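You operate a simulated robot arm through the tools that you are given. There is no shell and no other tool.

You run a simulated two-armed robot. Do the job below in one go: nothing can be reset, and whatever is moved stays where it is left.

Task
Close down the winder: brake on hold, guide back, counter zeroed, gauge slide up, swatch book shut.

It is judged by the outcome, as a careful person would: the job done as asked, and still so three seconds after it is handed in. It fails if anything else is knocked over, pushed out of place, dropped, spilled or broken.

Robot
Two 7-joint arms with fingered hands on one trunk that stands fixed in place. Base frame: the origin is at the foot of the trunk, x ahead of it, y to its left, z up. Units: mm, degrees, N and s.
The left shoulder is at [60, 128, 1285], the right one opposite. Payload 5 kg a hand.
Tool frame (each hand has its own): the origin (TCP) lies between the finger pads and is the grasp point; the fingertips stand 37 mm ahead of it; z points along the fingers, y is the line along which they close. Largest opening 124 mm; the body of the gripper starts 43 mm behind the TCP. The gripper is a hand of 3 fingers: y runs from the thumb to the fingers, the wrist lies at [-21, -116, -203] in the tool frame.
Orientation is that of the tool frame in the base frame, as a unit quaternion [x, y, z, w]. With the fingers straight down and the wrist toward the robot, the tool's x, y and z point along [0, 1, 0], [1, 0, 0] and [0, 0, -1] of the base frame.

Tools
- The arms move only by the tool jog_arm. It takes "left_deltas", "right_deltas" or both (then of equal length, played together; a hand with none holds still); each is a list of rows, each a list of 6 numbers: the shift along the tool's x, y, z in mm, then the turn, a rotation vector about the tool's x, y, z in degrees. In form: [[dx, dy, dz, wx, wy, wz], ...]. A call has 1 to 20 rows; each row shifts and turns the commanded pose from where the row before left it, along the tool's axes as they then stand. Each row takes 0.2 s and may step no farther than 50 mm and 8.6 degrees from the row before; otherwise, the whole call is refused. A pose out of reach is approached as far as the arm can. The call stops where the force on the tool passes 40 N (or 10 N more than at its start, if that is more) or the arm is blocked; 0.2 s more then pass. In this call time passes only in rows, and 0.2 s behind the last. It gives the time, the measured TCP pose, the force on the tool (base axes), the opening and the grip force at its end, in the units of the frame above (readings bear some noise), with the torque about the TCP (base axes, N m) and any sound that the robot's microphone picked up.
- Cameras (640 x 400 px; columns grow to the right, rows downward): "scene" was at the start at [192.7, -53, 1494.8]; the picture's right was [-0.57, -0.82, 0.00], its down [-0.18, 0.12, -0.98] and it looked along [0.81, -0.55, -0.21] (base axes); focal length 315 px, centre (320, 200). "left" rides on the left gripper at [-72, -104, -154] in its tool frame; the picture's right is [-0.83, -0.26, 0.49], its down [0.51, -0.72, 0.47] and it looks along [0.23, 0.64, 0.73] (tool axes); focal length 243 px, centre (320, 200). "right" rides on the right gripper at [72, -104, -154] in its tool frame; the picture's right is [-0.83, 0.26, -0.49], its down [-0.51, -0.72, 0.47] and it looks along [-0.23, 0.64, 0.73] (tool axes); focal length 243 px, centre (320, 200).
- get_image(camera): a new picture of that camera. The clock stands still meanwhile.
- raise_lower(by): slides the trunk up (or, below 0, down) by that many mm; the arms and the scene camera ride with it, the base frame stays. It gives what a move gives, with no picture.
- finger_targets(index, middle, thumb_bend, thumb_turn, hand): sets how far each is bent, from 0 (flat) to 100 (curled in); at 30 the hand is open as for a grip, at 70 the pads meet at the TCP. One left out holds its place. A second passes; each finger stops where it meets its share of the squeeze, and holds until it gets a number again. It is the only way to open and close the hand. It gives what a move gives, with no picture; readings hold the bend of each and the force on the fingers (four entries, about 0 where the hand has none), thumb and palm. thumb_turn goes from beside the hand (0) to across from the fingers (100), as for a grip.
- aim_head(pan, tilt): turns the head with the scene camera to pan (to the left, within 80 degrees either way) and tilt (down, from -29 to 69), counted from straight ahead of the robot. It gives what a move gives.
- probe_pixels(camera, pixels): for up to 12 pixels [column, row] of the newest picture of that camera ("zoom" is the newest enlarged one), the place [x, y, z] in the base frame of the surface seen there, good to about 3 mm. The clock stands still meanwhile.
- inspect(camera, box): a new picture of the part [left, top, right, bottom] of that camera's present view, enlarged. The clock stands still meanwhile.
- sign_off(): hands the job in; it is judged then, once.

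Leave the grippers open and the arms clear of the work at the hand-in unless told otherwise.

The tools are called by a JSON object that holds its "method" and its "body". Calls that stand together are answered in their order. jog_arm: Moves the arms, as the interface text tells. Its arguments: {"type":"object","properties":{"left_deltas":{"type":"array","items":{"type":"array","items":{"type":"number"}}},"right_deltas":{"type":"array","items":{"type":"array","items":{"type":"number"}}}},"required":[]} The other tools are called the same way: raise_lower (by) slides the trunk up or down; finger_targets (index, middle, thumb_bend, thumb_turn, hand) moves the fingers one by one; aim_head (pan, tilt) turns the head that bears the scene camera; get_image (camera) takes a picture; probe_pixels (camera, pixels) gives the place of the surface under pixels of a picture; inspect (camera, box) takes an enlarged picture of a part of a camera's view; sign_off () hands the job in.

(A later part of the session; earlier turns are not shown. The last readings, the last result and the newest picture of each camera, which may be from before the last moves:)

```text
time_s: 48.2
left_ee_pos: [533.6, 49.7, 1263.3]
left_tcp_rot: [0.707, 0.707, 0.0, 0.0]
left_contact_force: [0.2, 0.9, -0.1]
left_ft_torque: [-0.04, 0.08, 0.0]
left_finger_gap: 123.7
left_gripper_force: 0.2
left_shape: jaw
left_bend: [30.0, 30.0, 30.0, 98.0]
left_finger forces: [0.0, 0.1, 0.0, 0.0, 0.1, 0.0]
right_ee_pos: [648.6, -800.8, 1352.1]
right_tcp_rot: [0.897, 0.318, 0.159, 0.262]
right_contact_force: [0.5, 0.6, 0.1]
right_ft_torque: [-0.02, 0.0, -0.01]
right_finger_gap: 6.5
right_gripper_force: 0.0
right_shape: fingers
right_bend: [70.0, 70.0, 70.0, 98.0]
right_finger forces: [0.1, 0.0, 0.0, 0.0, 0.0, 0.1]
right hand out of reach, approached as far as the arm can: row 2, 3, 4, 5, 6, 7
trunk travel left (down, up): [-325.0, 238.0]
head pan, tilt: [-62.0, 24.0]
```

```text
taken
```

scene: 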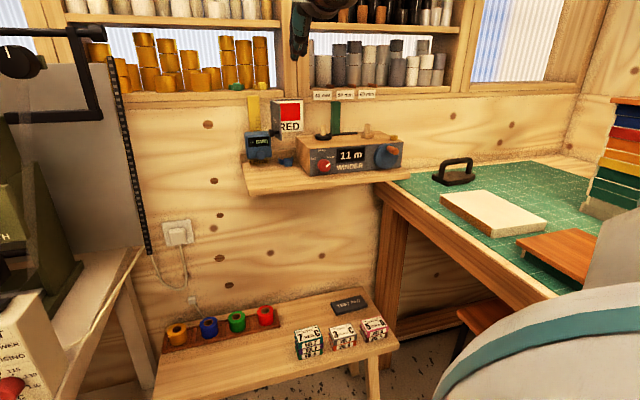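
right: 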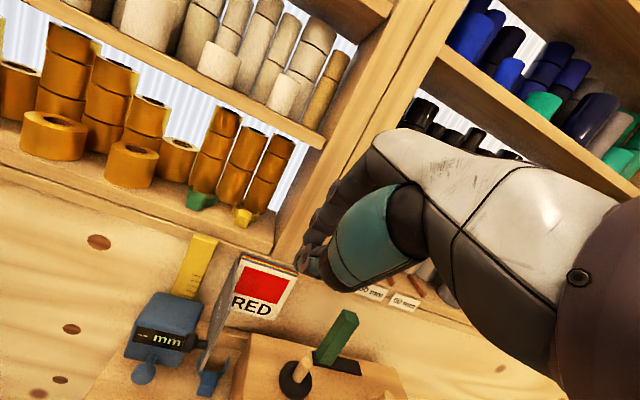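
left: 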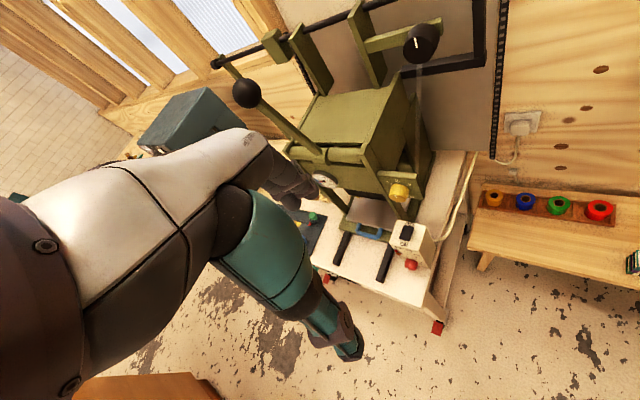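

The hand drifted up and left (to 649,-801,1352) because those in-between orientations were not reachable; nothing was touched, and its orientation (pitch ~54, roll ~7) is now what I wanted. I'll move back a little and to the right in free air, checking reach in short steps.

{"method": "jog_arm", "body": {"right_deltas": [[-2, -24.3, -17.4, 0, 0, 0], [-29.7, 3.7, -1.8, 0, 0, 0], [-29.7, 3.7, -1.8, 0, 0, 0], [-29.7, 3.7, -1.8, 0, 0, 0]]}}

```text
time_s: 49.2
left_ee_pos: [531.0, 48.5, 1263.5]
left_tcp_rot: [0.707, 0.707, 0.001, 0.0]
left_contact_force: [-0.2, 0.6, 0.5]
left_ft_torque: [0.0, 0.01, -0.02]
left_finger_gap: 123.5
left_gripper_force: 0.0
left_shape: jaw
left_bend: [30.0, 30.0, 30.0, 98.0]
left_finger forces: [0.1, 0.0, 0.0, 0.1, 0.0, 0.0]
right_ee_pos: [560.1, -846.0, 1351.9]
right_tcp_rot: [0.898, 0.317, 0.159, 0.261]
right_contact_force: [-0.9, 0.1, 0.3]
right_ft_torque: [0.03, -0.05, 0.03]
right_finger_gap: 6.6
right_gripper_force: 0.1
right_shape: fingers
right_bend: [70.0, 70.0, 70.0, 98.0]
right_finger forces: [0.1, 0.1, 0.1, 0.0, 0.0, 0.0]
trunk travel left (down, up): [-325.0, 238.0]
head pan, tilt: [-62.0, 24.0]
```

Reachable so far (a≈202, b≈994). I'll continue right another 90 mm.

{"method": "jog_arm", "body": {"right_deltas": [[-29.7, 3.7, -1.8, 0, 0, 0], [-29.7, 3.7, -1.8, 0, 0, 0], [-29.7, 3.7, -1.8, 0, 0, 0]]}}

```text
time_s: 50.0
left_ee_pos: [532.4, 47.3, 1264.1]
left_tcp_rot: [0.707, 0.707, 0.0, -0.001]
left_contact_force: [0.2, -0.3, -0.2]
left_ft_torque: [0.07, -0.03, 0.0]
left_finger_gap: 123.6
left_gripper_force: 0.0
left_shape: jaw
left_bend: [30.0, 30.0, 30.0, 98.0]
left_finger forces: [0.1, 0.0, 0.1, 0.0, 0.0, 0.0]
right_ee_pos: [497.4, -907.7, 1350.7]
right_tcp_rot: [0.898, 0.316, 0.16, 0.261]
right_contact_force: [-0.7, 0.0, 0.1]
right_ft_torque: [0.01, 0.02, 0.03]
right_finger_gap: 6.6
right_gripper_force: 0.0
right_shape: fingers
right_bend: [70.0, 70.0, 70.0, 98.0]
right_finger forces: [0.0, 0.0, 0.0, 0.1, 0.1, 0.1]
trunk travel left (down, up): [-325.0, 238.0]
head pan, tilt: [-62.0, 24.0]
```

Still reachable (a≈290, b≈994). One more 90 mm to the right to stand over the button.

{"method": "jog_arm", "body": {"right_deltas": [[-29.7, 3.7, -1.8, 0, 0, 0], [-29.7, 3.7, -1.8, 0, 0, 0], [-29.7, 3.7, -1.8, 0, 0, 0]]}}

{"method": "get_image", "body": {"camera": "right"}}

{"method": "get_image", "body": {"camera": "scene"}}

```text
time_s: 50.8
left_ee_pos: [532.1, 47.2, 1263.3]
left_tcp_rot: [0.707, 0.707, 0.0, 0.0]
left_contact_force: [-0.1, -1.0, -0.1]
left_ft_torque: [0.01, -0.02, 0.01]
left_finger_gap: 123.4
left_gripper_force: 0.0
left_shape: jaw
left_bend: [30.0, 30.0, 30.0, 98.0]
left_finger forces: [0.1, 0.0, 0.0, 0.0, 0.0, 0.0]
right_ee_pos: [433.2, -971.3, 1350.4]
right_tcp_rot: [0.898, 0.316, 0.159, 0.261]
right_contact_force: [-0.2, -0.2, 0.2]
right_ft_torque: [0.01, 0.01, 0.0]
right_finger_gap: 6.4
right_gripper_force: 0.1
right_shape: fingers
right_bend: [70.0, 70.0, 70.0, 98.0]
right_finger forces: [0.0, 0.0, 0.0, 0.0, 0.1, 0.0]
trunk travel left (down, up): [-325.0, 238.0]
head pan, tilt: [-62.0, 24.0]
```

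```text
taken
```

right: 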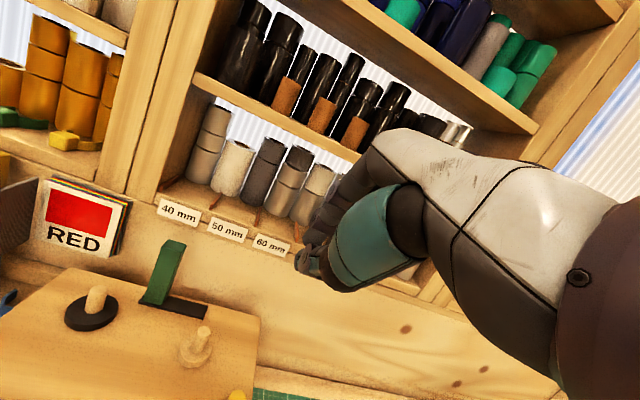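

```text
taken
```

scene: 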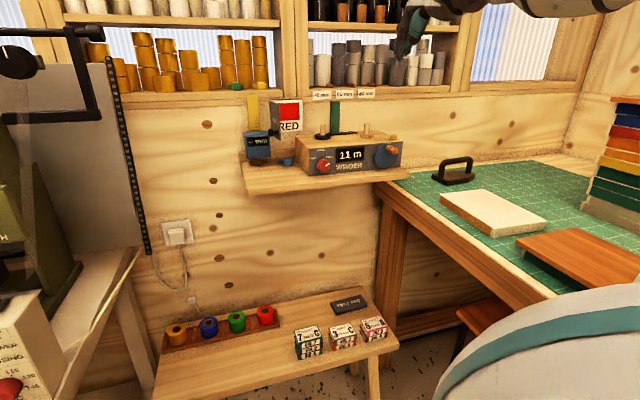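

TCP is right over the button (a≈380, b≈993, z 1350). I'll come down 150 mm.

{"method": "jog_arm", "body": {"right_deltas": [[-3.6, -17.1, 24.3, 0, 0, 0], [-3.6, -17.1, 24.3, 0, 0, 0], [-3.6, -17.1, 24.3, 0, 0, 0], [-3.6, -17.1, 24.3, 0, 0, 0], [-3.6, -17.1, 24.3, 0, 0, 0]]}}

{"method": "get_image", "body": {"camera": "right"}}

{"method": "inspect", "body": {"camera": "scene", "box": [290, 50, 480, 180]}}

```text
time_s: 52.0
left_ee_pos: [533.2, 47.9, 1262.9]
left_tcp_rot: [0.707, 0.707, 0.0, -0.001]
left_contact_force: [0.2, 0.2, -1.2]
left_ft_torque: [0.0, -0.01, 0.01]
left_finger_gap: 123.8
left_gripper_force: 0.0
left_shape: jaw
left_bend: [30.0, 30.0, 30.0, 98.0]
left_finger forces: [0.0, 0.0, 0.0, 0.0, 0.0, 0.1]
right_ee_pos: [433.7, -968.3, 1199.8]
right_tcp_rot: [0.898, 0.316, 0.159, 0.262]
right_contact_force: [-1.1, 0.1, -0.1]
right_ft_torque: [-0.02, 0.02, 0.0]
right_finger_gap: 6.4
right_gripper_force: 0.0
right_shape: fingers
right_bend: [70.0, 70.0, 70.0, 98.0]
right_finger forces: [0.0, 0.0, 0.0, 0.1, 0.1, 0.1]
trunk travel left (down, up): [-325.0, 238.0]
head pan, tilt: [-62.0, 24.0]
```

```text
taken
```

right: 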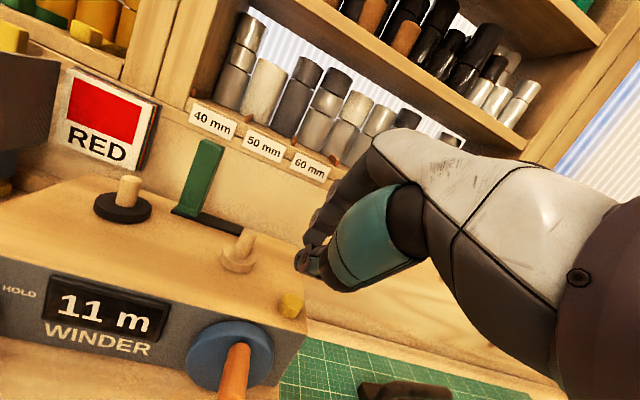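

```text
3.08 times, centred on (385, 115) of scene
```

zoom: 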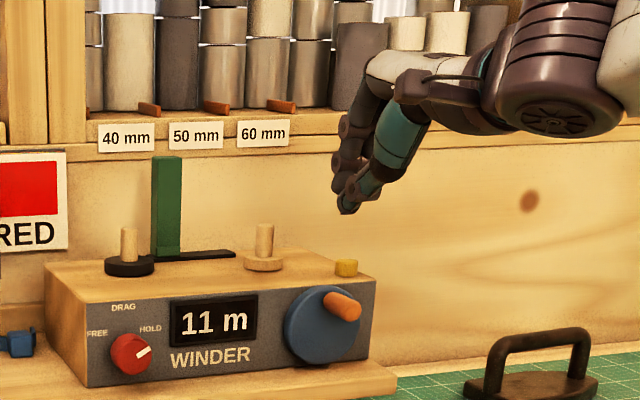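

The closed fingertips (348,208 in the zoom) are right above the yellow button (346,267). I'll probe tip and button.

{"method": "probe_pixels", "body": {"camera": "zoom", "pixels": [[347, 208], [350, 202], [340, 180], [360, 185], [346, 262], [346, 270], [338, 266], [355, 266], [343, 305], [265, 230]]}}

{"method": "probe_pixels", "body": {"camera": "right", "pixels": [[303, 268], [312, 272], [320, 245], [310, 240], [290, 302], [290, 312], [235, 370], [240, 350]]}}

```text
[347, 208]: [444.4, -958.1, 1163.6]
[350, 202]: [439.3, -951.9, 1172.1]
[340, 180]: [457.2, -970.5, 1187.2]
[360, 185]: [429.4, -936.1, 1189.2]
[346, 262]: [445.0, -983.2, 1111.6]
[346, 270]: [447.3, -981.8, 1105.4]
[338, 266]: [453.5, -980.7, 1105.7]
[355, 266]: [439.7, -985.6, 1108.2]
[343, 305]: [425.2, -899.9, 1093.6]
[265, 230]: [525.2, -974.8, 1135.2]
```

```text
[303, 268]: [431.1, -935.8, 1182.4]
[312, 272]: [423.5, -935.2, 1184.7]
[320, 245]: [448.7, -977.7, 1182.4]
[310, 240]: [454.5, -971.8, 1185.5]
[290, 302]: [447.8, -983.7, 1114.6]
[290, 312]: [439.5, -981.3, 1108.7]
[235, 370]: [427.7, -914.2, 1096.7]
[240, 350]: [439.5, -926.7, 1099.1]
```

The lowest tip (thumb, z≈1161) is at about a≈370, b≈995, and the button centre at a≈381, b≈1015, z 1112. I'll shift 9 mm right and 14 mm forward, then lower 38 mm.

{"method": "jog_arm", "body": {"right_deltas": [[-8, 12.5, 7.6, 0, 0, 0], [-2.3, -10.8, 15.4, 0, 0, 0], [-2.3, -10.8, 15.4, 0, 0, 0]]}}

{"method": "inspect", "body": {"camera": "scene", "box": [340, 90, 450, 165]}}

{"method": "inspect", "body": {"camera": "right", "box": [200, 190, 400, 390]}}

```text
time_s: 52.8
left_ee_pos: [531.7, 47.5, 1263.3]
left_tcp_rot: [0.708, 0.706, 0.0, 0.001]
left_contact_force: [0.1, -1.3, -0.4]
left_ft_torque: [0.02, 0.01, -0.02]
left_finger_gap: 123.8
left_gripper_force: 0.0
left_shape: jaw
left_bend: [30.0, 30.0, 30.0, 98.0]
left_finger forces: [0.1, 0.0, 0.0, 0.0, 0.0, 0.0]
right_ee_pos: [438.2, -987.0, 1162.4]
right_tcp_rot: [0.898, 0.317, 0.158, 0.26]
right_contact_force: [0.2, -0.1, -0.9]
right_ft_torque: [0.01, -0.02, 0.01]
right_finger_gap: 6.8
right_gripper_force: 0.0
right_shape: fingers
right_bend: [70.0, 70.0, 70.0, 98.0]
right_finger forces: [0.1, 0.0, 0.0, 0.0, 0.1, 0.0]
trunk travel left (down, up): [-325.0, 238.0]
head pan, tilt: [-62.0, 24.0]
```

```text
5.33 times, centred on (395, 128) of scene
```

zoom: 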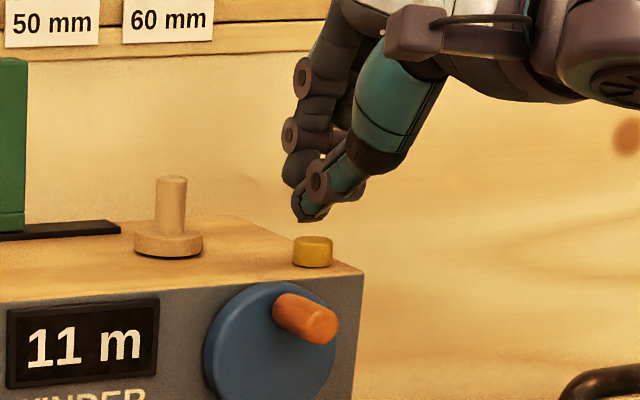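

```text
2.00 times, centred on (300, 290) of right
```

zoom: 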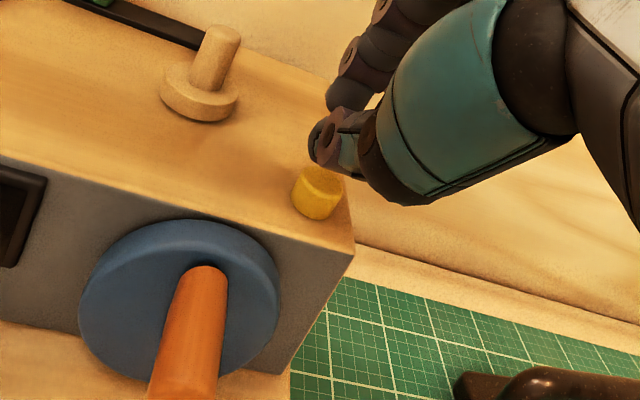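

The thumb tip hangs just above the button. I'll probe it to fine-tune.

{"method": "probe_pixels", "body": {"camera": "zoom", "pixels": [[308, 214], [303, 205], [318, 210], [300, 180], [290, 165], [360, 185], [313, 243], [313, 257]]}}

{"method": "inspect", "body": {"camera": "scene", "box": [375, 110, 415, 140]}}

```text
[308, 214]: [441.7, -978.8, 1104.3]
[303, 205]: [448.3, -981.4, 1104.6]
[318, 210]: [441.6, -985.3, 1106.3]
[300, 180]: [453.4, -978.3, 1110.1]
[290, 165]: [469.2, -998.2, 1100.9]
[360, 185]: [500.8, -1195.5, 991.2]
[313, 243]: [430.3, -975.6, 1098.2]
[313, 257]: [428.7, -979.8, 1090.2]
```

```text
13.33 times, centred on (395, 125) of scene
```

zoom: 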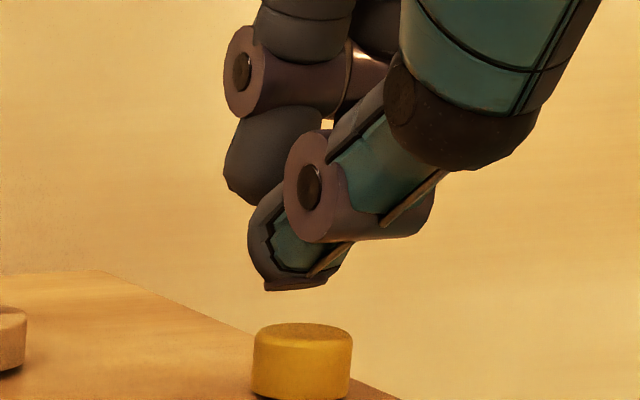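

That probe read the other zoom. Now with this newest enlargement I'll probe the thumb tip (295,280) and the button.

{"method": "probe_pixels", "body": {"camera": "zoom", "pixels": [[295, 283], [275, 275], [318, 278], [260, 240], [240, 185], [302, 330], [302, 365], [262, 360], [345, 360]]}}

```text
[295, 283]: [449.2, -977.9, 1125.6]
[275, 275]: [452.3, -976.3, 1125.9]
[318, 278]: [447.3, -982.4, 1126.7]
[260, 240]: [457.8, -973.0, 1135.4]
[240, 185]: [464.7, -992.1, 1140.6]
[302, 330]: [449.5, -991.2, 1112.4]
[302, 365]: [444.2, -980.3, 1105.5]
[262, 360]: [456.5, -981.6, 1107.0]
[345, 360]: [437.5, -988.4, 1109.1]
```

The thumb tip is 12 mm above the button and 4 mm left of centre. I'll shift 4 mm right and lower in small steps to press it.

{"method": "jog_arm", "body": {"right_deltas": [[-5, -4.1, 6.3, 0, 0, 0], [-0.24, -1.14, 1.62, 0, 0, 0], [-0.24, -1.14, 1.62, 0, 0, 0], [-0.24, -1.14, 1.62, 0, 0, 0], [-0.24, -1.14, 1.62, 0, 0, 0]]}}

{"method": "inspect", "body": {"camera": "scene", "box": [330, 100, 430, 170]}}

```text
time_s: 54.0
left_ee_pos: [531.7, 48.2, 1262.9]
left_tcp_rot: [0.707, 0.707, 0.0, 0.0]
left_contact_force: [-0.4, -0.1, 0.3]
left_ft_torque: [0.0, -0.01, 0.03]
left_finger_gap: 123.8
left_gripper_force: 0.1
left_shape: jaw
left_bend: [30.0, 30.0, 30.0, 98.0]
left_finger forces: [0.0, 0.1, 0.0, 0.0, 0.1, 0.0]
right_ee_pos: [435.5, -989.1, 1148.7]
right_tcp_rot: [0.898, 0.317, 0.158, 0.261]
right_contact_force: [0.3, -0.3, 1.9]
right_ft_torque: [0.0, 0.01, 0.0]
right_finger_gap: 5.4
right_gripper_force: 1.1
right_shape: fingers
right_bend: [70.0, 70.0, 70.0, 98.0]
right_finger forces: [0.1, 0.0, 0.0, 0.0, 1.8, 0.1]
trunk travel left (down, up): [-325.0, 238.0]
head pan, tilt: [-62.0, 24.0]
heard: click
```

```text
5.71 times, centred on (380, 135) of scene
```

zoom: 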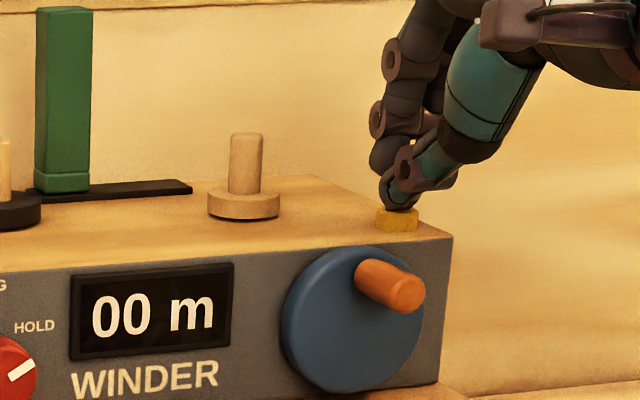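

The display now reads "00 m" and a click was heard. I'll lift straight up 130 mm off the button and then check the counter.

{"method": "jog_arm", "body": {"right_deltas": [[1.2, 5.7, -8.1, 0, 0, 0], [3.6, 17.1, -24.3, 0, 0, 0], [3.6, 17.1, -24.3, 0, 0, 0], [3.6, 17.1, -24.3, 0, 0, 0], [3.6, 17.1, -24.3, 0, 0, 0]]}}

{"method": "inspect", "body": {"camera": "scene", "box": [235, 80, 415, 192]}}

```text
time_s: 55.2
left_ee_pos: [532.4, 50.7, 1263.4]
left_tcp_rot: [0.707, 0.707, -0.001, 0.0]
left_contact_force: [0.4, 0.1, -0.1]
left_ft_torque: [-0.07, 0.0, 0.02]
left_finger_gap: 123.6
left_gripper_force: 0.1
left_shape: jaw
left_bend: [30.0, 30.0, 30.0, 98.0]
left_finger forces: [0.1, 0.0, 0.0, 0.1, 0.0, 0.0]
right_ee_pos: [436.6, -987.5, 1278.0]
right_tcp_rot: [0.898, 0.317, 0.158, 0.262]
right_contact_force: [1.2, 0.8, 0.2]
right_ft_torque: [-0.04, 0.04, -0.02]
right_finger_gap: 6.4
right_gripper_force: 0.1
right_shape: fingers
right_bend: [70.0, 70.0, 70.0, 97.0]
right_finger forces: [0.0, 0.0, 0.0, 0.0, 0.1, 0.0]
trunk travel left (down, up): [-325.0, 238.0]
head pan, tilt: [-62.0, 24.0]
```

```text
3.56 times, centred on (325, 136) of scene
```

zoom: 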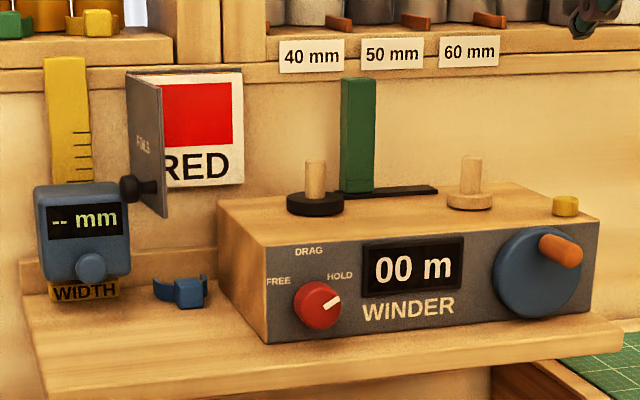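

All three settings hold: pointer on HOLD, guide at left, counter 00. Now the swatch book. I'll carry the hand left at z≈1278 (above everything on the shelf) to a≈20, in two parts.

{"method": "jog_arm", "body": {"right_deltas": [[40.6, -5, 2.4, 0, 0, 0], [40.6, -5, 2.4, 0, 0, 0], [40.6, -5, 2.4, 0, 0, 0], [40.6, -5, 2.4, 0, 0, 0], [40.6, -5, 2.4, 0, 0, 0]]}}

{"method": "jog_arm", "body": {"right_deltas": [[40.6, -5, 2.4, 0, 0, 0], [40.6, -5, 2.4, 0, 0, 0], [40.6, -5, 2.4, 0, 0, 0], [40.6, -5, 2.4, 0, 0, 0]]}}

{"method": "get_image", "body": {"camera": "right"}}

{"method": "get_image", "body": {"camera": "scene"}}

```text
time_s: 56.4
left_ee_pos: [533.6, 49.2, 1262.7]
left_tcp_rot: [0.707, 0.707, -0.001, -0.001]
left_contact_force: [-0.2, -0.6, -0.5]
left_ft_torque: [-0.05, -0.01, 0.02]
left_finger_gap: 123.6
left_gripper_force: 0.0
left_shape: jaw
left_bend: [30.0, 30.0, 30.0, 98.0]
left_finger forces: [0.0, 0.1, 0.1, 0.0, 0.0, 0.0]
right_ee_pos: [581.6, -843.6, 1278.3]
right_tcp_rot: [0.898, 0.316, 0.158, 0.261]
right_contact_force: [1.1, 0.2, 1.1]
right_ft_torque: [-0.04, 0.02, -0.03]
right_finger_gap: 6.5
right_gripper_force: 0.0
right_shape: fingers
right_bend: [70.0, 70.0, 70.0, 98.0]
right_finger forces: [0.1, 0.0, 0.0, 0.0, 0.0, 0.0]
trunk travel left (down, up): [-325.0, 238.0]
head pan, tilt: [-62.0, 24.0]
```

```text
time_s: 57.4
left_ee_pos: [534.0, 48.0, 1261.6]
left_tcp_rot: [0.708, 0.707, -0.002, -0.001]
left_contact_force: [0.4, 0.4, -0.7]
left_ft_torque: [-0.01, 0.04, -0.02]
left_finger_gap: 123.8
left_gripper_force: 0.1
left_shape: jaw
left_bend: [30.0, 30.0, 30.0, 98.0]
left_finger forces: [0.0, 0.1, 0.0, 0.0, 0.1, 0.0]
right_ee_pos: [699.8, -729.8, 1274.7]
right_tcp_rot: [0.898, 0.316, 0.157, 0.261]
right_contact_force: [0.8, 0.2, -0.8]
right_ft_torque: [0.0, 0.0, -0.06]
right_finger_gap: 6.6
right_gripper_force: 0.0
right_shape: fingers
right_bend: [70.0, 70.0, 70.0, 98.0]
right_finger forces: [0.1, 0.1, 0.0, 0.0, 0.0, 0.0]
trunk travel left (down, up): [-325.0, 238.0]
head pan, tilt: [-62.0, 24.0]
```

```text
taken
```

right: 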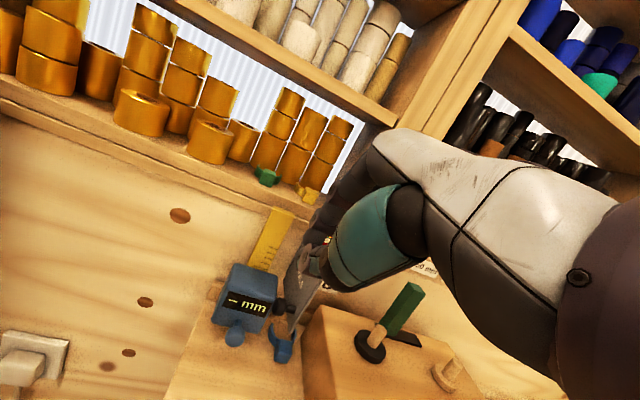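

```text
taken
```

scene: 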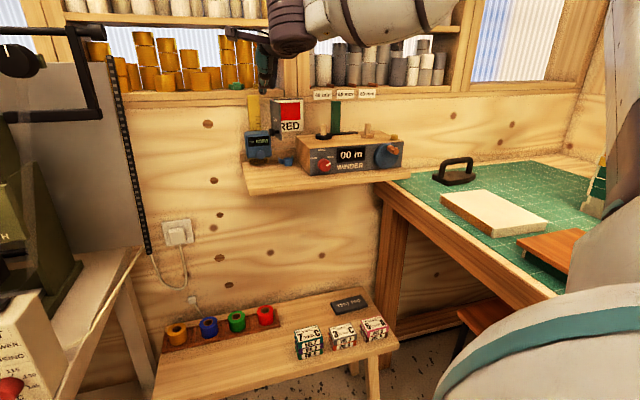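

TCP is at a≈21, b≈1011, z 1275. I'll lower it into the gap just left of the open cover, above the gauge head: target a≈12, b≈1085, z≈1215.

{"method": "jog_arm", "body": {"right_deltas": [[2.2, 8.2, 30.7, 0, 0, 0], [2.2, 8.2, 30.7, 0, 0, 0], [2.2, 8.2, 30.7, 0, 0, 0]]}}

{"method": "get_image", "body": {"camera": "right"}}

{"method": "inspect", "body": {"camera": "scene", "box": [230, 70, 350, 170]}}

```text
time_s: 58.2
left_ee_pos: [532.6, 47.5, 1263.6]
left_tcp_rot: [0.707, 0.707, 0.0, -0.001]
left_contact_force: [-0.6, -0.1, 1.0]
left_ft_torque: [-0.02, 0.02, -0.04]
left_finger_gap: 123.7
left_gripper_force: 0.1
left_shape: jaw
left_bend: [30.0, 30.0, 30.0, 98.0]
left_finger forces: [0.0, 0.1, 0.0, 0.0, 0.0, 0.1]
right_ee_pos: [755.0, -778.6, 1217.0]
right_tcp_rot: [0.898, 0.316, 0.16, 0.261]
right_contact_force: [0.7, 0.3, 0.2]
right_ft_torque: [0.01, -0.01, 0.01]
right_finger_gap: 6.6
right_gripper_force: 0.0
right_shape: fingers
right_bend: [70.0, 70.0, 70.0, 98.0]
right_finger forces: [0.1, 0.0, 0.0, 0.0, 0.1, 0.0]
trunk travel left (down, up): [-325.0, 238.0]
head pan, tilt: [-62.0, 24.0]
```

```text
taken
```

right: 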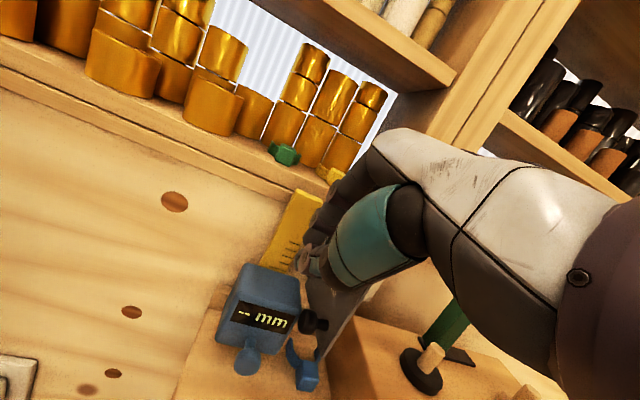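

```text
4.00 times, centred on (290, 120) of scene
```

zoom: 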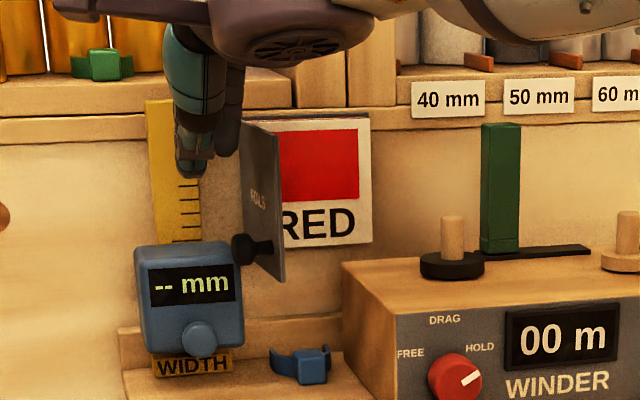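

The middle finger is just left of the cover (zoom 230,140 vs cover 245). I'll lower 10 mm and sweep right in 10 mm steps, watching the cover swing.

{"method": "jog_arm", "body": {"right_deltas": [[-6.1, -5.1, 7.8, 0, 0, 0], [-9.9, 1.2, -0.6, 0, 0, 0], [-9.98, 0.4, -1.2, 0, 0, 0], [-10.04, -0.4, -1.75, 0, 0, 0], [-9.9, 1.2, -0.6, 0, 0, 0]]}}

{"method": "inspect", "body": {"camera": "scene", "box": [230, 70, 350, 170]}}

```text
time_s: 59.4
left_ee_pos: [531.8, 47.6, 1263.6]
left_tcp_rot: [0.707, 0.707, 0.0, 0.0]
left_contact_force: [1.2, 0.3, -0.1]
left_ft_torque: [0.02, 0.0, -0.01]
left_finger_gap: 123.7
left_gripper_force: 0.1
left_shape: jaw
left_bend: [30.0, 30.0, 30.0, 98.0]
left_finger forces: [0.0, 0.0, 0.0, 0.0, 0.0, 0.0]
right_ee_pos: [720.2, -806.3, 1208.9]
right_tcp_rot: [0.898, 0.316, 0.159, 0.262]
right_contact_force: [-0.1, 0.0, 0.8]
right_ft_torque: [-0.02, -0.06, 0.01]
right_finger_gap: 6.3
right_gripper_force: 0.1
right_shape: fingers
right_bend: [70.0, 70.0, 70.0, 98.0]
right_finger forces: [0.1, 0.0, 0.0, 0.0, 0.1, 0.0]
trunk travel left (down, up): [-325.0, 238.0]
head pan, tilt: [-62.0, 24.0]
```

```text
4.00 times, centred on (290, 120) of scene
```

zoom: 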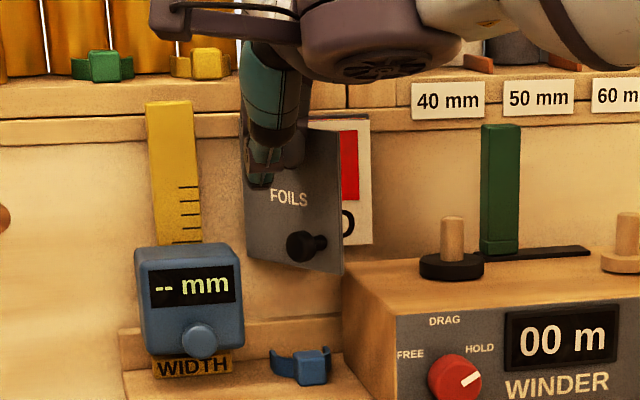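

The "FOILS" cover is swinging shut, with almost no force. I'll follow its arc further right and toward the wall.

{"method": "jog_arm", "body": {"right_deltas": [[-9.8, 2.8, 0.6, 0, 0, 0], [-9.65, 4.5, 1.7, 0, 0, 0], [-7.5, 5.8, 3.0, 0, 0, 0], [-5.4, 7.2, 4.3, 0, 0, 0], [-3.4, 7, 4.4, 0, 0, 0]]}}

{"method": "inspect", "body": {"camera": "scene", "box": [230, 70, 350, 170]}}

{"method": "get_image", "body": {"camera": "right"}}

```text
time_s: 60.6
left_ee_pos: [532.5, 46.9, 1262.4]
left_tcp_rot: [0.707, 0.707, 0.0, 0.0]
left_contact_force: [0.3, 0.4, -0.2]
left_ft_torque: [-0.01, -0.03, 0.0]
left_finger_gap: 123.5
left_gripper_force: 0.0
left_shape: jaw
left_bend: [30.0, 30.0, 30.0, 98.0]
left_finger forces: [0.0, 0.0, 0.0, 0.1, 0.0, 0.1]
right_ee_pos: [715.2, -852.1, 1207.6]
right_tcp_rot: [0.898, 0.316, 0.159, 0.261]
right_contact_force: [-0.3, 0.0, 0.5]
right_ft_torque: [0.0, 0.02, 0.01]
right_finger_gap: 6.5
right_gripper_force: 0.0
right_shape: fingers
right_bend: [70.0, 70.0, 70.0, 98.0]
right_finger forces: [0.1, 0.0, 0.0, 0.0, 0.1, 0.0]
trunk travel left (down, up): [-325.0, 238.0]
head pan, tilt: [-62.0, 24.0]
```

```text
4.00 times, centred on (290, 120) of scene
```

zoom: 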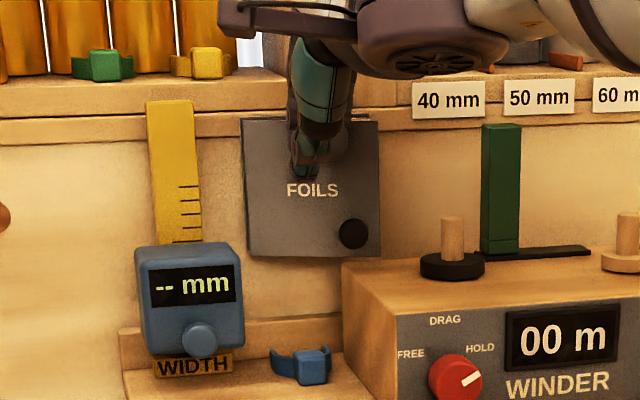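

```text
taken
```

right: 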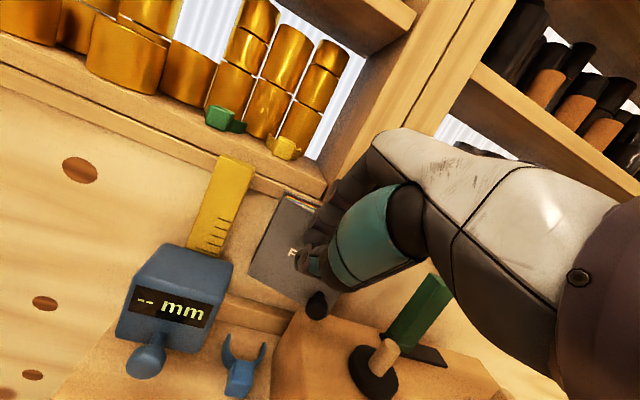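

The cover is nearly shut. I'll keep pressing toward the wall in small steps until it seats.

{"method": "jog_arm", "body": {"right_deltas": [[-2.7, 3.6, 2.15, 0, 0, 0], [-2.7, 3.6, 2.15, 0, 0, 0], [-2.7, 3.6, 2.15, 0, 0, 0], [0.26, 3.24, 2.32, 0, 0, 0], [0.26, 3.24, 2.32, 0, 0, 0]]}}

{"method": "inspect", "body": {"camera": "scene", "box": [230, 70, 350, 170]}}

```text
time_s: 61.8
left_ee_pos: [533.1, 48.0, 1263.7]
left_tcp_rot: [0.707, 0.707, -0.001, 0.0]
left_contact_force: [0.0, 0.6, -0.7]
left_ft_torque: [0.01, -0.01, 0.0]
left_finger_gap: 123.7
left_gripper_force: 0.1
left_shape: jaw
left_bend: [30.0, 30.0, 30.0, 98.0]
left_finger forces: [0.1, 0.0, 0.0, 0.1, 0.0, 0.0]
right_ee_pos: [720.9, -873.8, 1206.3]
right_tcp_rot: [0.898, 0.317, 0.158, 0.262]
right_contact_force: [0.1, 0.1, 0.4]
right_ft_torque: [-0.01, 0.02, -0.04]
right_finger_gap: 6.3
right_gripper_force: 0.1
right_shape: fingers
right_bend: [70.0, 70.0, 70.0, 98.0]
right_finger forces: [0.0, 0.1, 0.0, 0.1, 0.0, 0.0]
trunk travel left (down, up): [-325.0, 238.0]
head pan, tilt: [-62.0, 24.0]
```

```text
4.00 times, centred on (290, 120) of scene
```

zoom: 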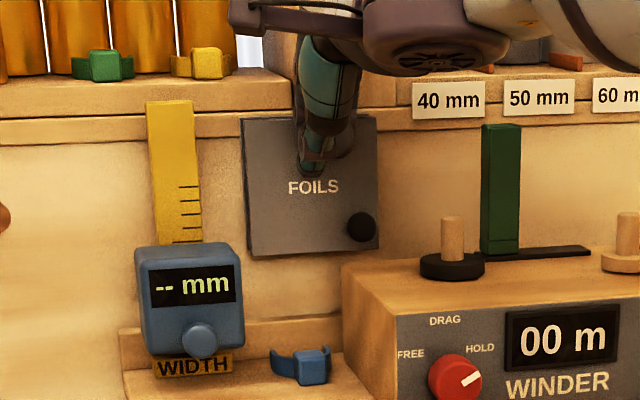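

The cover still moves freely and is nearly flat. I'll press 20 mm further while dropping 15 mm to keep the fingers below the sill.

{"method": "jog_arm", "body": {"right_deltas": [[-0.2, 0.96, 5.6, 0, 0, 0], [-0.2, 0.96, 5.6, 0, 0, 0], [-0.2, 0.96, 5.6, 0, 0, 0], [-0.1, 1.5, 5, 0, 0, 0], [0.26, 3.24, 2.32, 0, 0, 0]]}}

{"method": "inspect", "body": {"camera": "scene", "box": [230, 70, 350, 170]}}

{"method": "get_image", "body": {"camera": "right"}}

```text
time_s: 63.0
left_ee_pos: [527.4, 53.9, 1264.5]
left_tcp_rot: [0.707, 0.707, -0.001, 0.002]
left_contact_force: [0.3, -0.3, -0.8]
left_ft_torque: [0.0, 0.03, 0.0]
left_finger_gap: 123.7
left_gripper_force: 0.0
left_shape: jaw
left_bend: [30.0, 30.0, 30.0, 98.0]
left_finger forces: [0.0, 0.1, 0.0, 0.1, 0.0, 0.1]
right_ee_pos: [732.9, -882.0, 1199.6]
right_tcp_rot: [0.897, 0.316, 0.16, 0.264]
right_contact_force: [-24.8, 20.6, 13.0]
right_ft_torque: [-0.46, -0.3, -0.41]
right_finger_gap: 3.4
right_gripper_force: 16.4
right_shape: fingers
right_bend: [70.0, 71.0, 70.0, 98.0]
right_finger forces: [8.5, 24.2, 0.1, 0.0, 0.1, 0.0]
trunk travel left (down, up): [-325.0, 238.0]
head pan, tilt: [-62.0, 24.0]
```

```text
4.00 times, centred on (290, 120) of scene
```

zoom: 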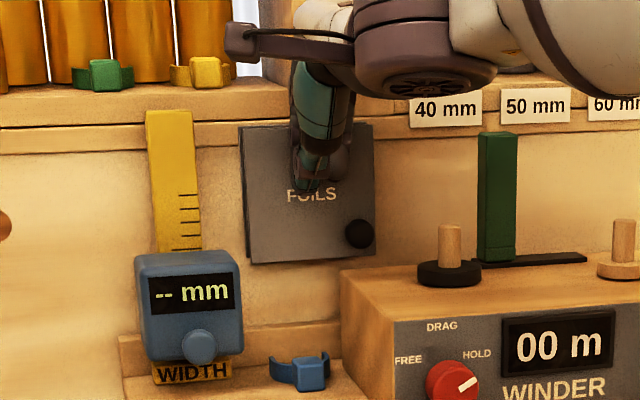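

```text
taken
```

right: 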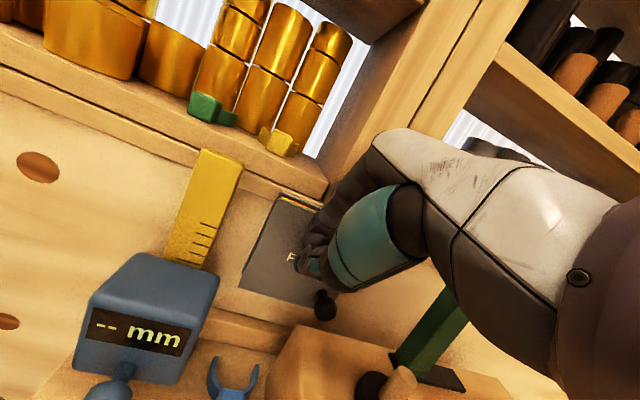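

The fingers now press at about 32 N against the wall side, so the cover should be seated. I'll back straight off 70 mm and see whether it stays shut.

{"method": "jog_arm", "body": {"right_deltas": [[-0.66, -8.1, -5.8, 0, 0, 0], [-0.66, -8.1, -5.8, 0, 0, 0], [-1.3, -16.2, -11.6, 0, 0, 0], [-1.3, -16.2, -11.6, 0, 0, 0], [-1.3, -16.2, -11.6, 0, 0, 0]]}}

{"method": "inspect", "body": {"camera": "scene", "box": [230, 70, 350, 170]}}

{"method": "get_image", "body": {"camera": "right"}}

```text
time_s: 64.2
left_ee_pos: [530.3, 47.4, 1265.1]
left_tcp_rot: [0.707, 0.707, 0.001, 0.001]
left_contact_force: [0.4, 0.6, 0.5]
left_ft_torque: [-0.01, -0.02, 0.0]
left_finger_gap: 123.7
left_gripper_force: 0.1
left_shape: jaw
left_bend: [30.0, 30.0, 30.0, 98.0]
left_finger forces: [0.0, 0.1, 0.0, 0.0, 0.0, 0.0]
right_ee_pos: [677.0, -827.8, 1192.9]
right_tcp_rot: [0.898, 0.316, 0.159, 0.262]
right_contact_force: [-0.6, 0.3, 0.1]
right_ft_torque: [0.01, -0.01, 0.02]
right_finger_gap: 6.6
right_gripper_force: 0.1
right_shape: fingers
right_bend: [70.0, 70.0, 70.0, 98.0]
right_finger forces: [0.0, 0.0, 0.0, 0.0, 0.0, 0.0]
trunk travel left (down, up): [-325.0, 238.0]
head pan, tilt: [-62.0, 24.0]
```

```text
4.00 times, centred on (290, 120) of scene
```

zoom: 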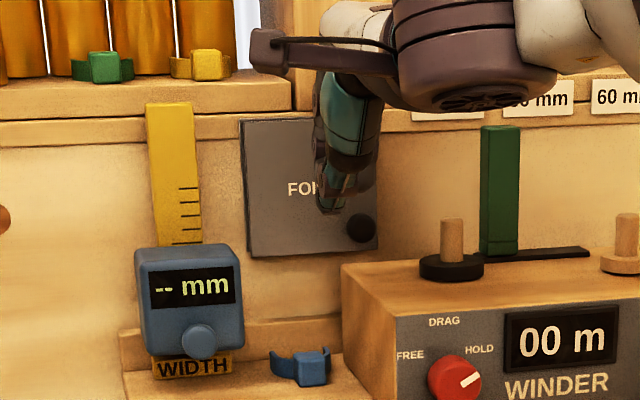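

```text
taken
```

right: 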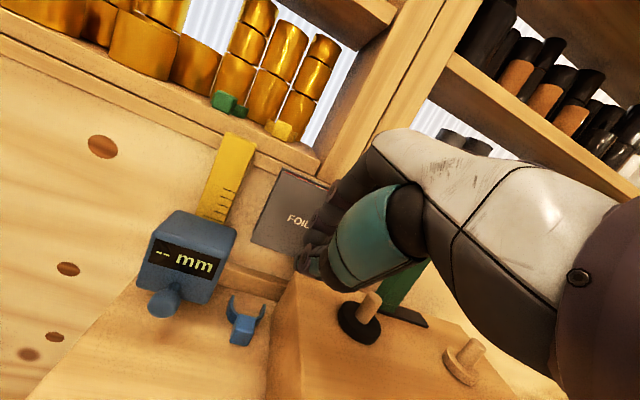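

The cover stays shut. Now the gauge head: I'll pinch it from both sides and slide it up. First I'll withdraw to in front of the shelf (a≈60, b≈850, z≈1190).

{"method": "jog_arm", "body": {"right_deltas": [[5.25, -29.9, -20.3, 0, 0, 0], [5.25, -29.9, -20.3, 0, 0, 0], [5.25, -29.9, -20.3, 0, 0, 0], [5.25, -29.9, -20.3, 0, 0, 0], [5.25, -29.9, -20.3, 0, 0, 0], [5.25, -29.9, -20.3, 0, 0, 0]]}}

{"method": "get_image", "body": {"camera": "scene"}}

{"method": "inspect", "body": {"camera": "scene", "box": [230, 80, 330, 180]}}

```text
time_s: 65.6
left_ee_pos: [532.0, 48.9, 1263.2]
left_tcp_rot: [0.707, 0.707, 0.0, 0.0]
left_contact_force: [-0.1, -0.4, 0.1]
left_ft_torque: [-0.03, -0.01, -0.03]
left_finger_gap: 123.7
left_gripper_force: 0.0
left_shape: jaw
left_bend: [30.0, 30.0, 30.0, 98.0]
left_finger forces: [0.0, 0.1, 0.1, 0.0, 0.0, 0.1]
right_ee_pos: [559.4, -645.1, 1195.1]
right_tcp_rot: [0.898, 0.316, 0.158, 0.262]
right_contact_force: [0.0, -1.1, 0.3]
right_ft_torque: [-0.05, 0.0, 0.01]
right_finger_gap: 6.8
right_gripper_force: 0.0
right_shape: fingers
right_bend: [70.0, 70.0, 70.0, 98.0]
right_finger forces: [0.0, 0.1, 0.0, 0.1, 0.0, 0.0]
trunk travel left (down, up): [-325.0, 238.0]
head pan, tilt: [-62.0, 24.0]
```

```text
taken
```

scene: 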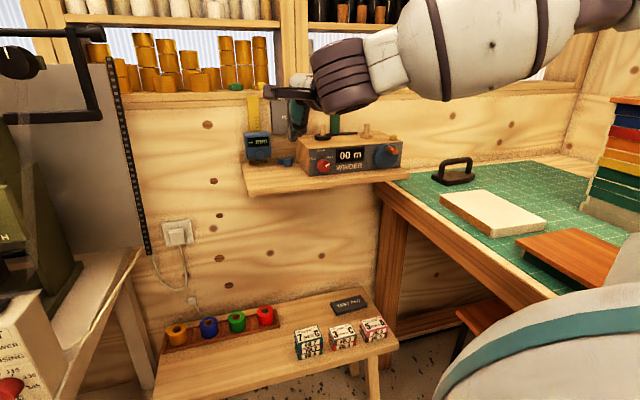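

```text
4.00 times, centred on (280, 130) of scene
```

zoom: 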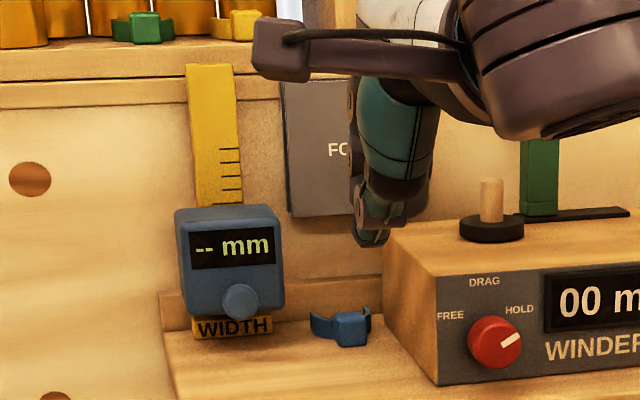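

The gauge is unobstructed. I'll probe its outline and confirm the cover's plane.

{"method": "probe_pixels", "body": {"camera": "zoom", "pixels": [[182, 260], [278, 255], [230, 215], [225, 208], [205, 305], [270, 300], [240, 302], [240, 318], [230, 328], [210, 75], [295, 150], [340, 200]]}}

{"method": "probe_pixels", "body": {"camera": "zoom", "pixels": [[230, 250], [226, 300], [254, 300], [240, 286], [320, 320], [360, 315], [355, 345], [300, 100], [300, 205], [340, 100], [228, 190], [170, 300]]}}

```text
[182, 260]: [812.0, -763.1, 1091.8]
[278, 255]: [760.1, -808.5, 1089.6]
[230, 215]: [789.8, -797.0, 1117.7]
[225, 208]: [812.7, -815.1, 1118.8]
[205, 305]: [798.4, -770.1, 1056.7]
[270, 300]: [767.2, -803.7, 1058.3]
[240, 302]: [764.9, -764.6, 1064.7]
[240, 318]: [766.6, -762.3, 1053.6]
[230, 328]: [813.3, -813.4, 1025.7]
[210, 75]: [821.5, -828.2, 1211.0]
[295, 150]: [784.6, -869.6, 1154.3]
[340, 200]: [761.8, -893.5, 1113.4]
```

```text
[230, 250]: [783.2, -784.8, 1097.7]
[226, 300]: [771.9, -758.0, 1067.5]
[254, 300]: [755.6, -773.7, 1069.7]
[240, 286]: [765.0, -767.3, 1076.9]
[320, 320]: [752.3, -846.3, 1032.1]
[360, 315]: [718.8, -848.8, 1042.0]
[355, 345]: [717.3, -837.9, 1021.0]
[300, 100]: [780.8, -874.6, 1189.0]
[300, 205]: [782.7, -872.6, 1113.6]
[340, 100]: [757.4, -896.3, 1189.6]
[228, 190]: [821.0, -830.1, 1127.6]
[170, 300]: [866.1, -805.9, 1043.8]
```

The head spans a≈-34..35, z 1053–1118, front at b≈1111; the closed cover is flat at b≈1170. Now I'll reorient in free space: first roll +38 degrees.

{"method": "jog_arm", "body": {"right_deltas": [[0, 0, 0, 0, 0, 7.6], [0, 0, 0, 0, 0, 7.6], [0, 0, 0, 0, 0, 7.6], [0, 0, 0, 0, 0, 7.6], [0, 0, 0, 0, 0, 7.6]]}}

```text
time_s: 66.8
left_ee_pos: [532.5, 48.1, 1263.7]
left_tcp_rot: [0.707, 0.707, -0.001, 0.0]
left_contact_force: [-0.1, 0.1, 0.0]
left_ft_torque: [-0.03, 0.01, -0.03]
left_finger_gap: 124.1
left_gripper_force: 0.1
left_shape: jaw
left_bend: [30.0, 30.0, 30.0, 98.0]
left_finger forces: [0.0, 0.0, 0.0, 0.0, 0.0, 0.0]
right_ee_pos: [562.7, -645.1, 1193.5]
right_tcp_rot: [0.952, 0.006, 0.234, 0.196]
right_contact_force: [0.6, 1.1, 0.0]
right_ft_torque: [-0.03, 0.02, -0.01]
right_finger_gap: 6.7
right_gripper_force: 0.0
right_shape: fingers
right_bend: [70.0, 70.0, 70.0, 98.0]
right_finger forces: [0.0, 0.1, 0.0, 0.0, 0.0, 0.1]
trunk travel left (down, up): [-325.0, 238.0]
head pan, tilt: [-62.0, 24.0]
```

Roll is now about 45 with pitch 54. Next I'll pitch up 39 degrees (to about 15 down), still in front of the shelf.

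{"method": "jog_arm", "body": {"right_deltas": [[0, 0, 0, -5.5, 5.5, -0.43], [0, 0, 0, -5.5, 5.5, -0.43], [0, 0, 0, -5.5, 5.5, -0.43]]}}

{"method": "jog_arm", "body": {"right_deltas": [[0, 0, 0, -5.5, 5.5, -0.43], [0, 0, 0, -5.5, 5.5, -0.43]]}}

```text
time_s: 67.6
left_ee_pos: [533.0, 47.4, 1262.0]
left_tcp_rot: [0.707, 0.707, 0.0, -0.001]
left_contact_force: [0.4, -0.2, -0.8]
left_ft_torque: [0.01, -0.01, 0.03]
left_finger_gap: 124.0
left_gripper_force: 0.1
left_shape: jaw
left_bend: [30.0, 30.0, 30.0, 98.0]
left_finger forces: [0.0, 0.0, 0.0, 0.1, 0.1, 0.0]
right_ee_pos: [563.1, -646.4, 1193.0]
right_tcp_rot: [0.871, 0.011, 0.365, 0.329]
right_contact_force: [-0.2, -0.8, 0.2]
right_ft_torque: [0.0, 0.03, -0.01]
right_finger_gap: 6.6
right_gripper_force: 0.1
right_shape: fingers
right_bend: [70.0, 70.0, 70.0, 98.0]
right_finger forces: [0.0, 0.0, 0.0, 0.1, 0.0, 0.0]
trunk travel left (down, up): [-325.0, 238.0]
head pan, tilt: [-62.0, 24.0]
```

```text
time_s: 68.2
left_ee_pos: [534.2, 49.1, 1262.4]
left_tcp_rot: [0.707, 0.707, -0.002, 0.0]
left_contact_force: [0.8, 0.4, -0.4]
left_ft_torque: [-0.03, 0.0, 0.0]
left_finger_gap: 123.3
left_gripper_force: 0.1
left_shape: jaw
left_bend: [30.0, 30.0, 30.0, 98.0]
left_finger forces: [0.0, 0.0, 0.0, 0.0, 0.1, 0.0]
right_ee_pos: [563.8, -645.3, 1193.5]
right_tcp_rot: [0.796, 0.014, 0.443, 0.411]
right_contact_force: [-0.3, 1.0, 0.2]
right_ft_torque: [0.0, -0.03, -0.02]
right_finger_gap: 7.1
right_gripper_force: 0.0
right_shape: fingers
right_bend: [70.0, 70.0, 70.0, 98.0]
right_finger forces: [0.1, 0.0, 0.1, 0.0, 0.0, 0.0]
trunk travel left (down, up): [-325.0, 238.0]
head pan, tilt: [-62.0, 24.0]
```

No reach trouble. Now I'll roll 45 degrees more so the thumb is on the left and fingers on the right, and open the hand.

{"method": "jog_arm", "body": {"right_deltas": [[0, 0, 0, 0, 0, 7.6], [0, 0, 0, 0, 0, 7.6], [0, 0, 0, 0, 0, 7.6], [0, 0, 0, 0, 0, 7.6], [0, 0, 0, 0, 0, 7.6], [0, 0, 0, 0, 0, 7.6]]}}

{"method": "finger_targets", "body": {"hand": "right", "index": 30, "middle": 30, "thumb_bend": 30}}

{"method": "get_image", "body": {"camera": "right"}}

{"method": "get_image", "body": {"camera": "scene"}}

```text
time_s: 69.6
left_ee_pos: [533.1, 48.1, 1262.7]
left_tcp_rot: [0.707, 0.707, 0.0, 0.0]
left_contact_force: [-0.2, -0.3, -1.1]
left_ft_torque: [-0.01, -0.01, 0.0]
left_finger_gap: 123.7
left_gripper_force: 0.0
left_shape: jaw
left_bend: [30.0, 30.0, 30.0, 98.0]
left_finger forces: [0.1, 0.0, 0.0, 0.0, 0.0, 0.1]
right_ee_pos: [561.2, -645.8, 1193.3]
right_tcp_rot: [0.74, -0.295, 0.568, 0.206]
right_contact_force: [0.0, -1.0, 0.1]
right_ft_torque: [-0.01, -0.01, 0.0]
right_finger_gap: 6.7
right_gripper_force: 0.0
right_shape: fingers
right_bend: [70.0, 70.0, 70.0, 98.0]
right_finger forces: [0.0, 0.1, 0.1, 0.0, 0.1, 0.0]
trunk travel left (down, up): [-325.0, 238.0]
head pan, tilt: [-62.0, 24.0]
```

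```text
time_s: 70.6
left_ee_pos: [531.2, 47.1, 1263.3]
left_tcp_rot: [0.707, 0.707, 0.0, 0.0]
left_contact_force: [0.8, 0.3, -0.5]
left_ft_torque: [-0.01, 0.03, 0.0]
left_finger_gap: 123.9
left_gripper_force: 0.1
left_shape: jaw
left_bend: [30.0, 30.0, 30.0, 98.0]
left_finger forces: [0.0, 0.1, 0.0, 0.0, 0.0, 0.0]
right_ee_pos: [561.4, -645.5, 1192.7]
right_tcp_rot: [0.74, -0.295, 0.568, 0.206]
right_contact_force: [0.2, -0.7, -0.4]
right_ft_torque: [0.02, -0.03, -0.05]
right_finger_gap: 128.3
right_gripper_force: 0.0
right_shape: fingers
right_bend: [30.0, 30.0, 30.0, 98.0]
right_finger forces: [0.0, 0.0, 0.1, 0.0, 0.0, 0.0]
trunk travel left (down, up): [-325.0, 238.0]
head pan, tilt: [-62.0, 24.0]
```

```text
taken
```

right: 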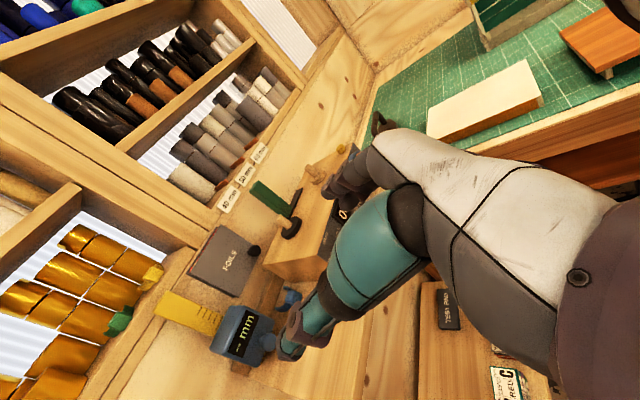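

```text
taken
```

scene: 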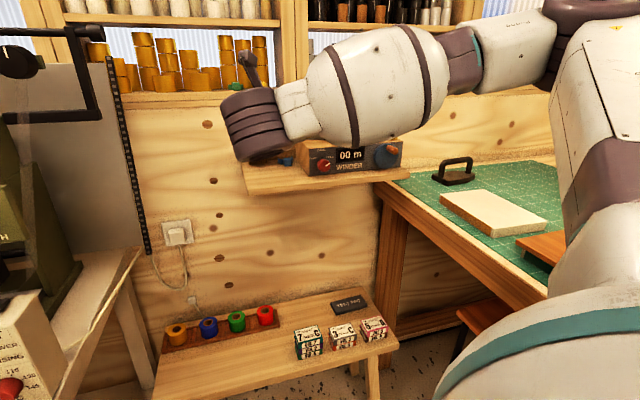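

Tool axes are as wanted (pointing at the wall, 15 degrees down, thumb left). I'll move to in front of the gauge: a≈1, b≈943, z≈1103.

{"method": "jog_arm", "body": {"right_deltas": [[-15.8, -12.8, 28.5, 0, 0, 0], [-15.8, -12.8, 28.5, 0, 0, 0], [-15.8, -12.8, 28.5, 0, 0, 0], [-15.8, -12.8, 28.5, 0, 0, 0]]}}

{"method": "get_image", "body": {"camera": "right"}}

{"method": "get_image", "body": {"camera": "scene"}}

```text
time_s: 71.6
left_ee_pos: [535.9, 48.1, 1261.1]
left_tcp_rot: [0.707, 0.707, -0.002, -0.002]
left_contact_force: [0.5, 0.5, 0.8]
left_ft_torque: [-0.02, 0.04, -0.01]
left_finger_gap: 123.6
left_gripper_force: 0.1
left_shape: jaw
left_bend: [30.0, 30.0, 30.0, 98.0]
left_finger forces: [0.1, 0.0, 0.0, 0.1, 0.0, 0.0]
right_ee_pos: [668.4, -668.8, 1102.4]
right_tcp_rot: [0.74, -0.295, 0.568, 0.206]
right_contact_force: [0.8, 0.5, 0.0]
right_ft_torque: [-0.03, -0.02, -0.05]
right_finger_gap: 128.3
right_gripper_force: 0.0
right_shape: fingers
right_bend: [30.0, 30.0, 30.0, 98.0]
right_finger forces: [0.1, 0.0, 0.0, 0.0, 0.0, 0.1]
trunk travel left (down, up): [-325.0, 238.0]
head pan, tilt: [-62.0, 24.0]
```

```text
taken
```

right: 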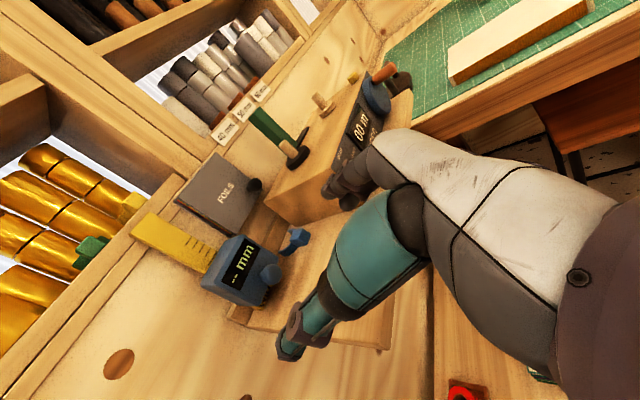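

```text
taken
```

scene: 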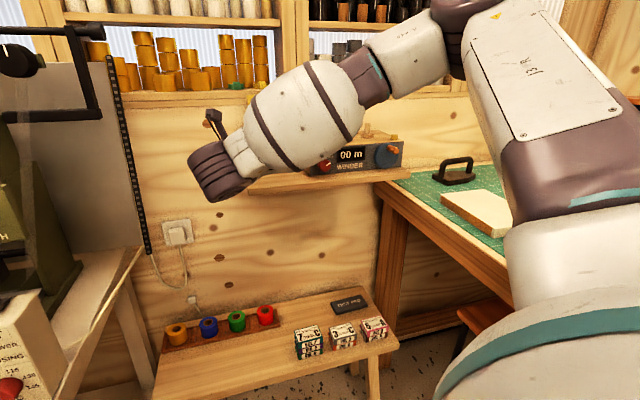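

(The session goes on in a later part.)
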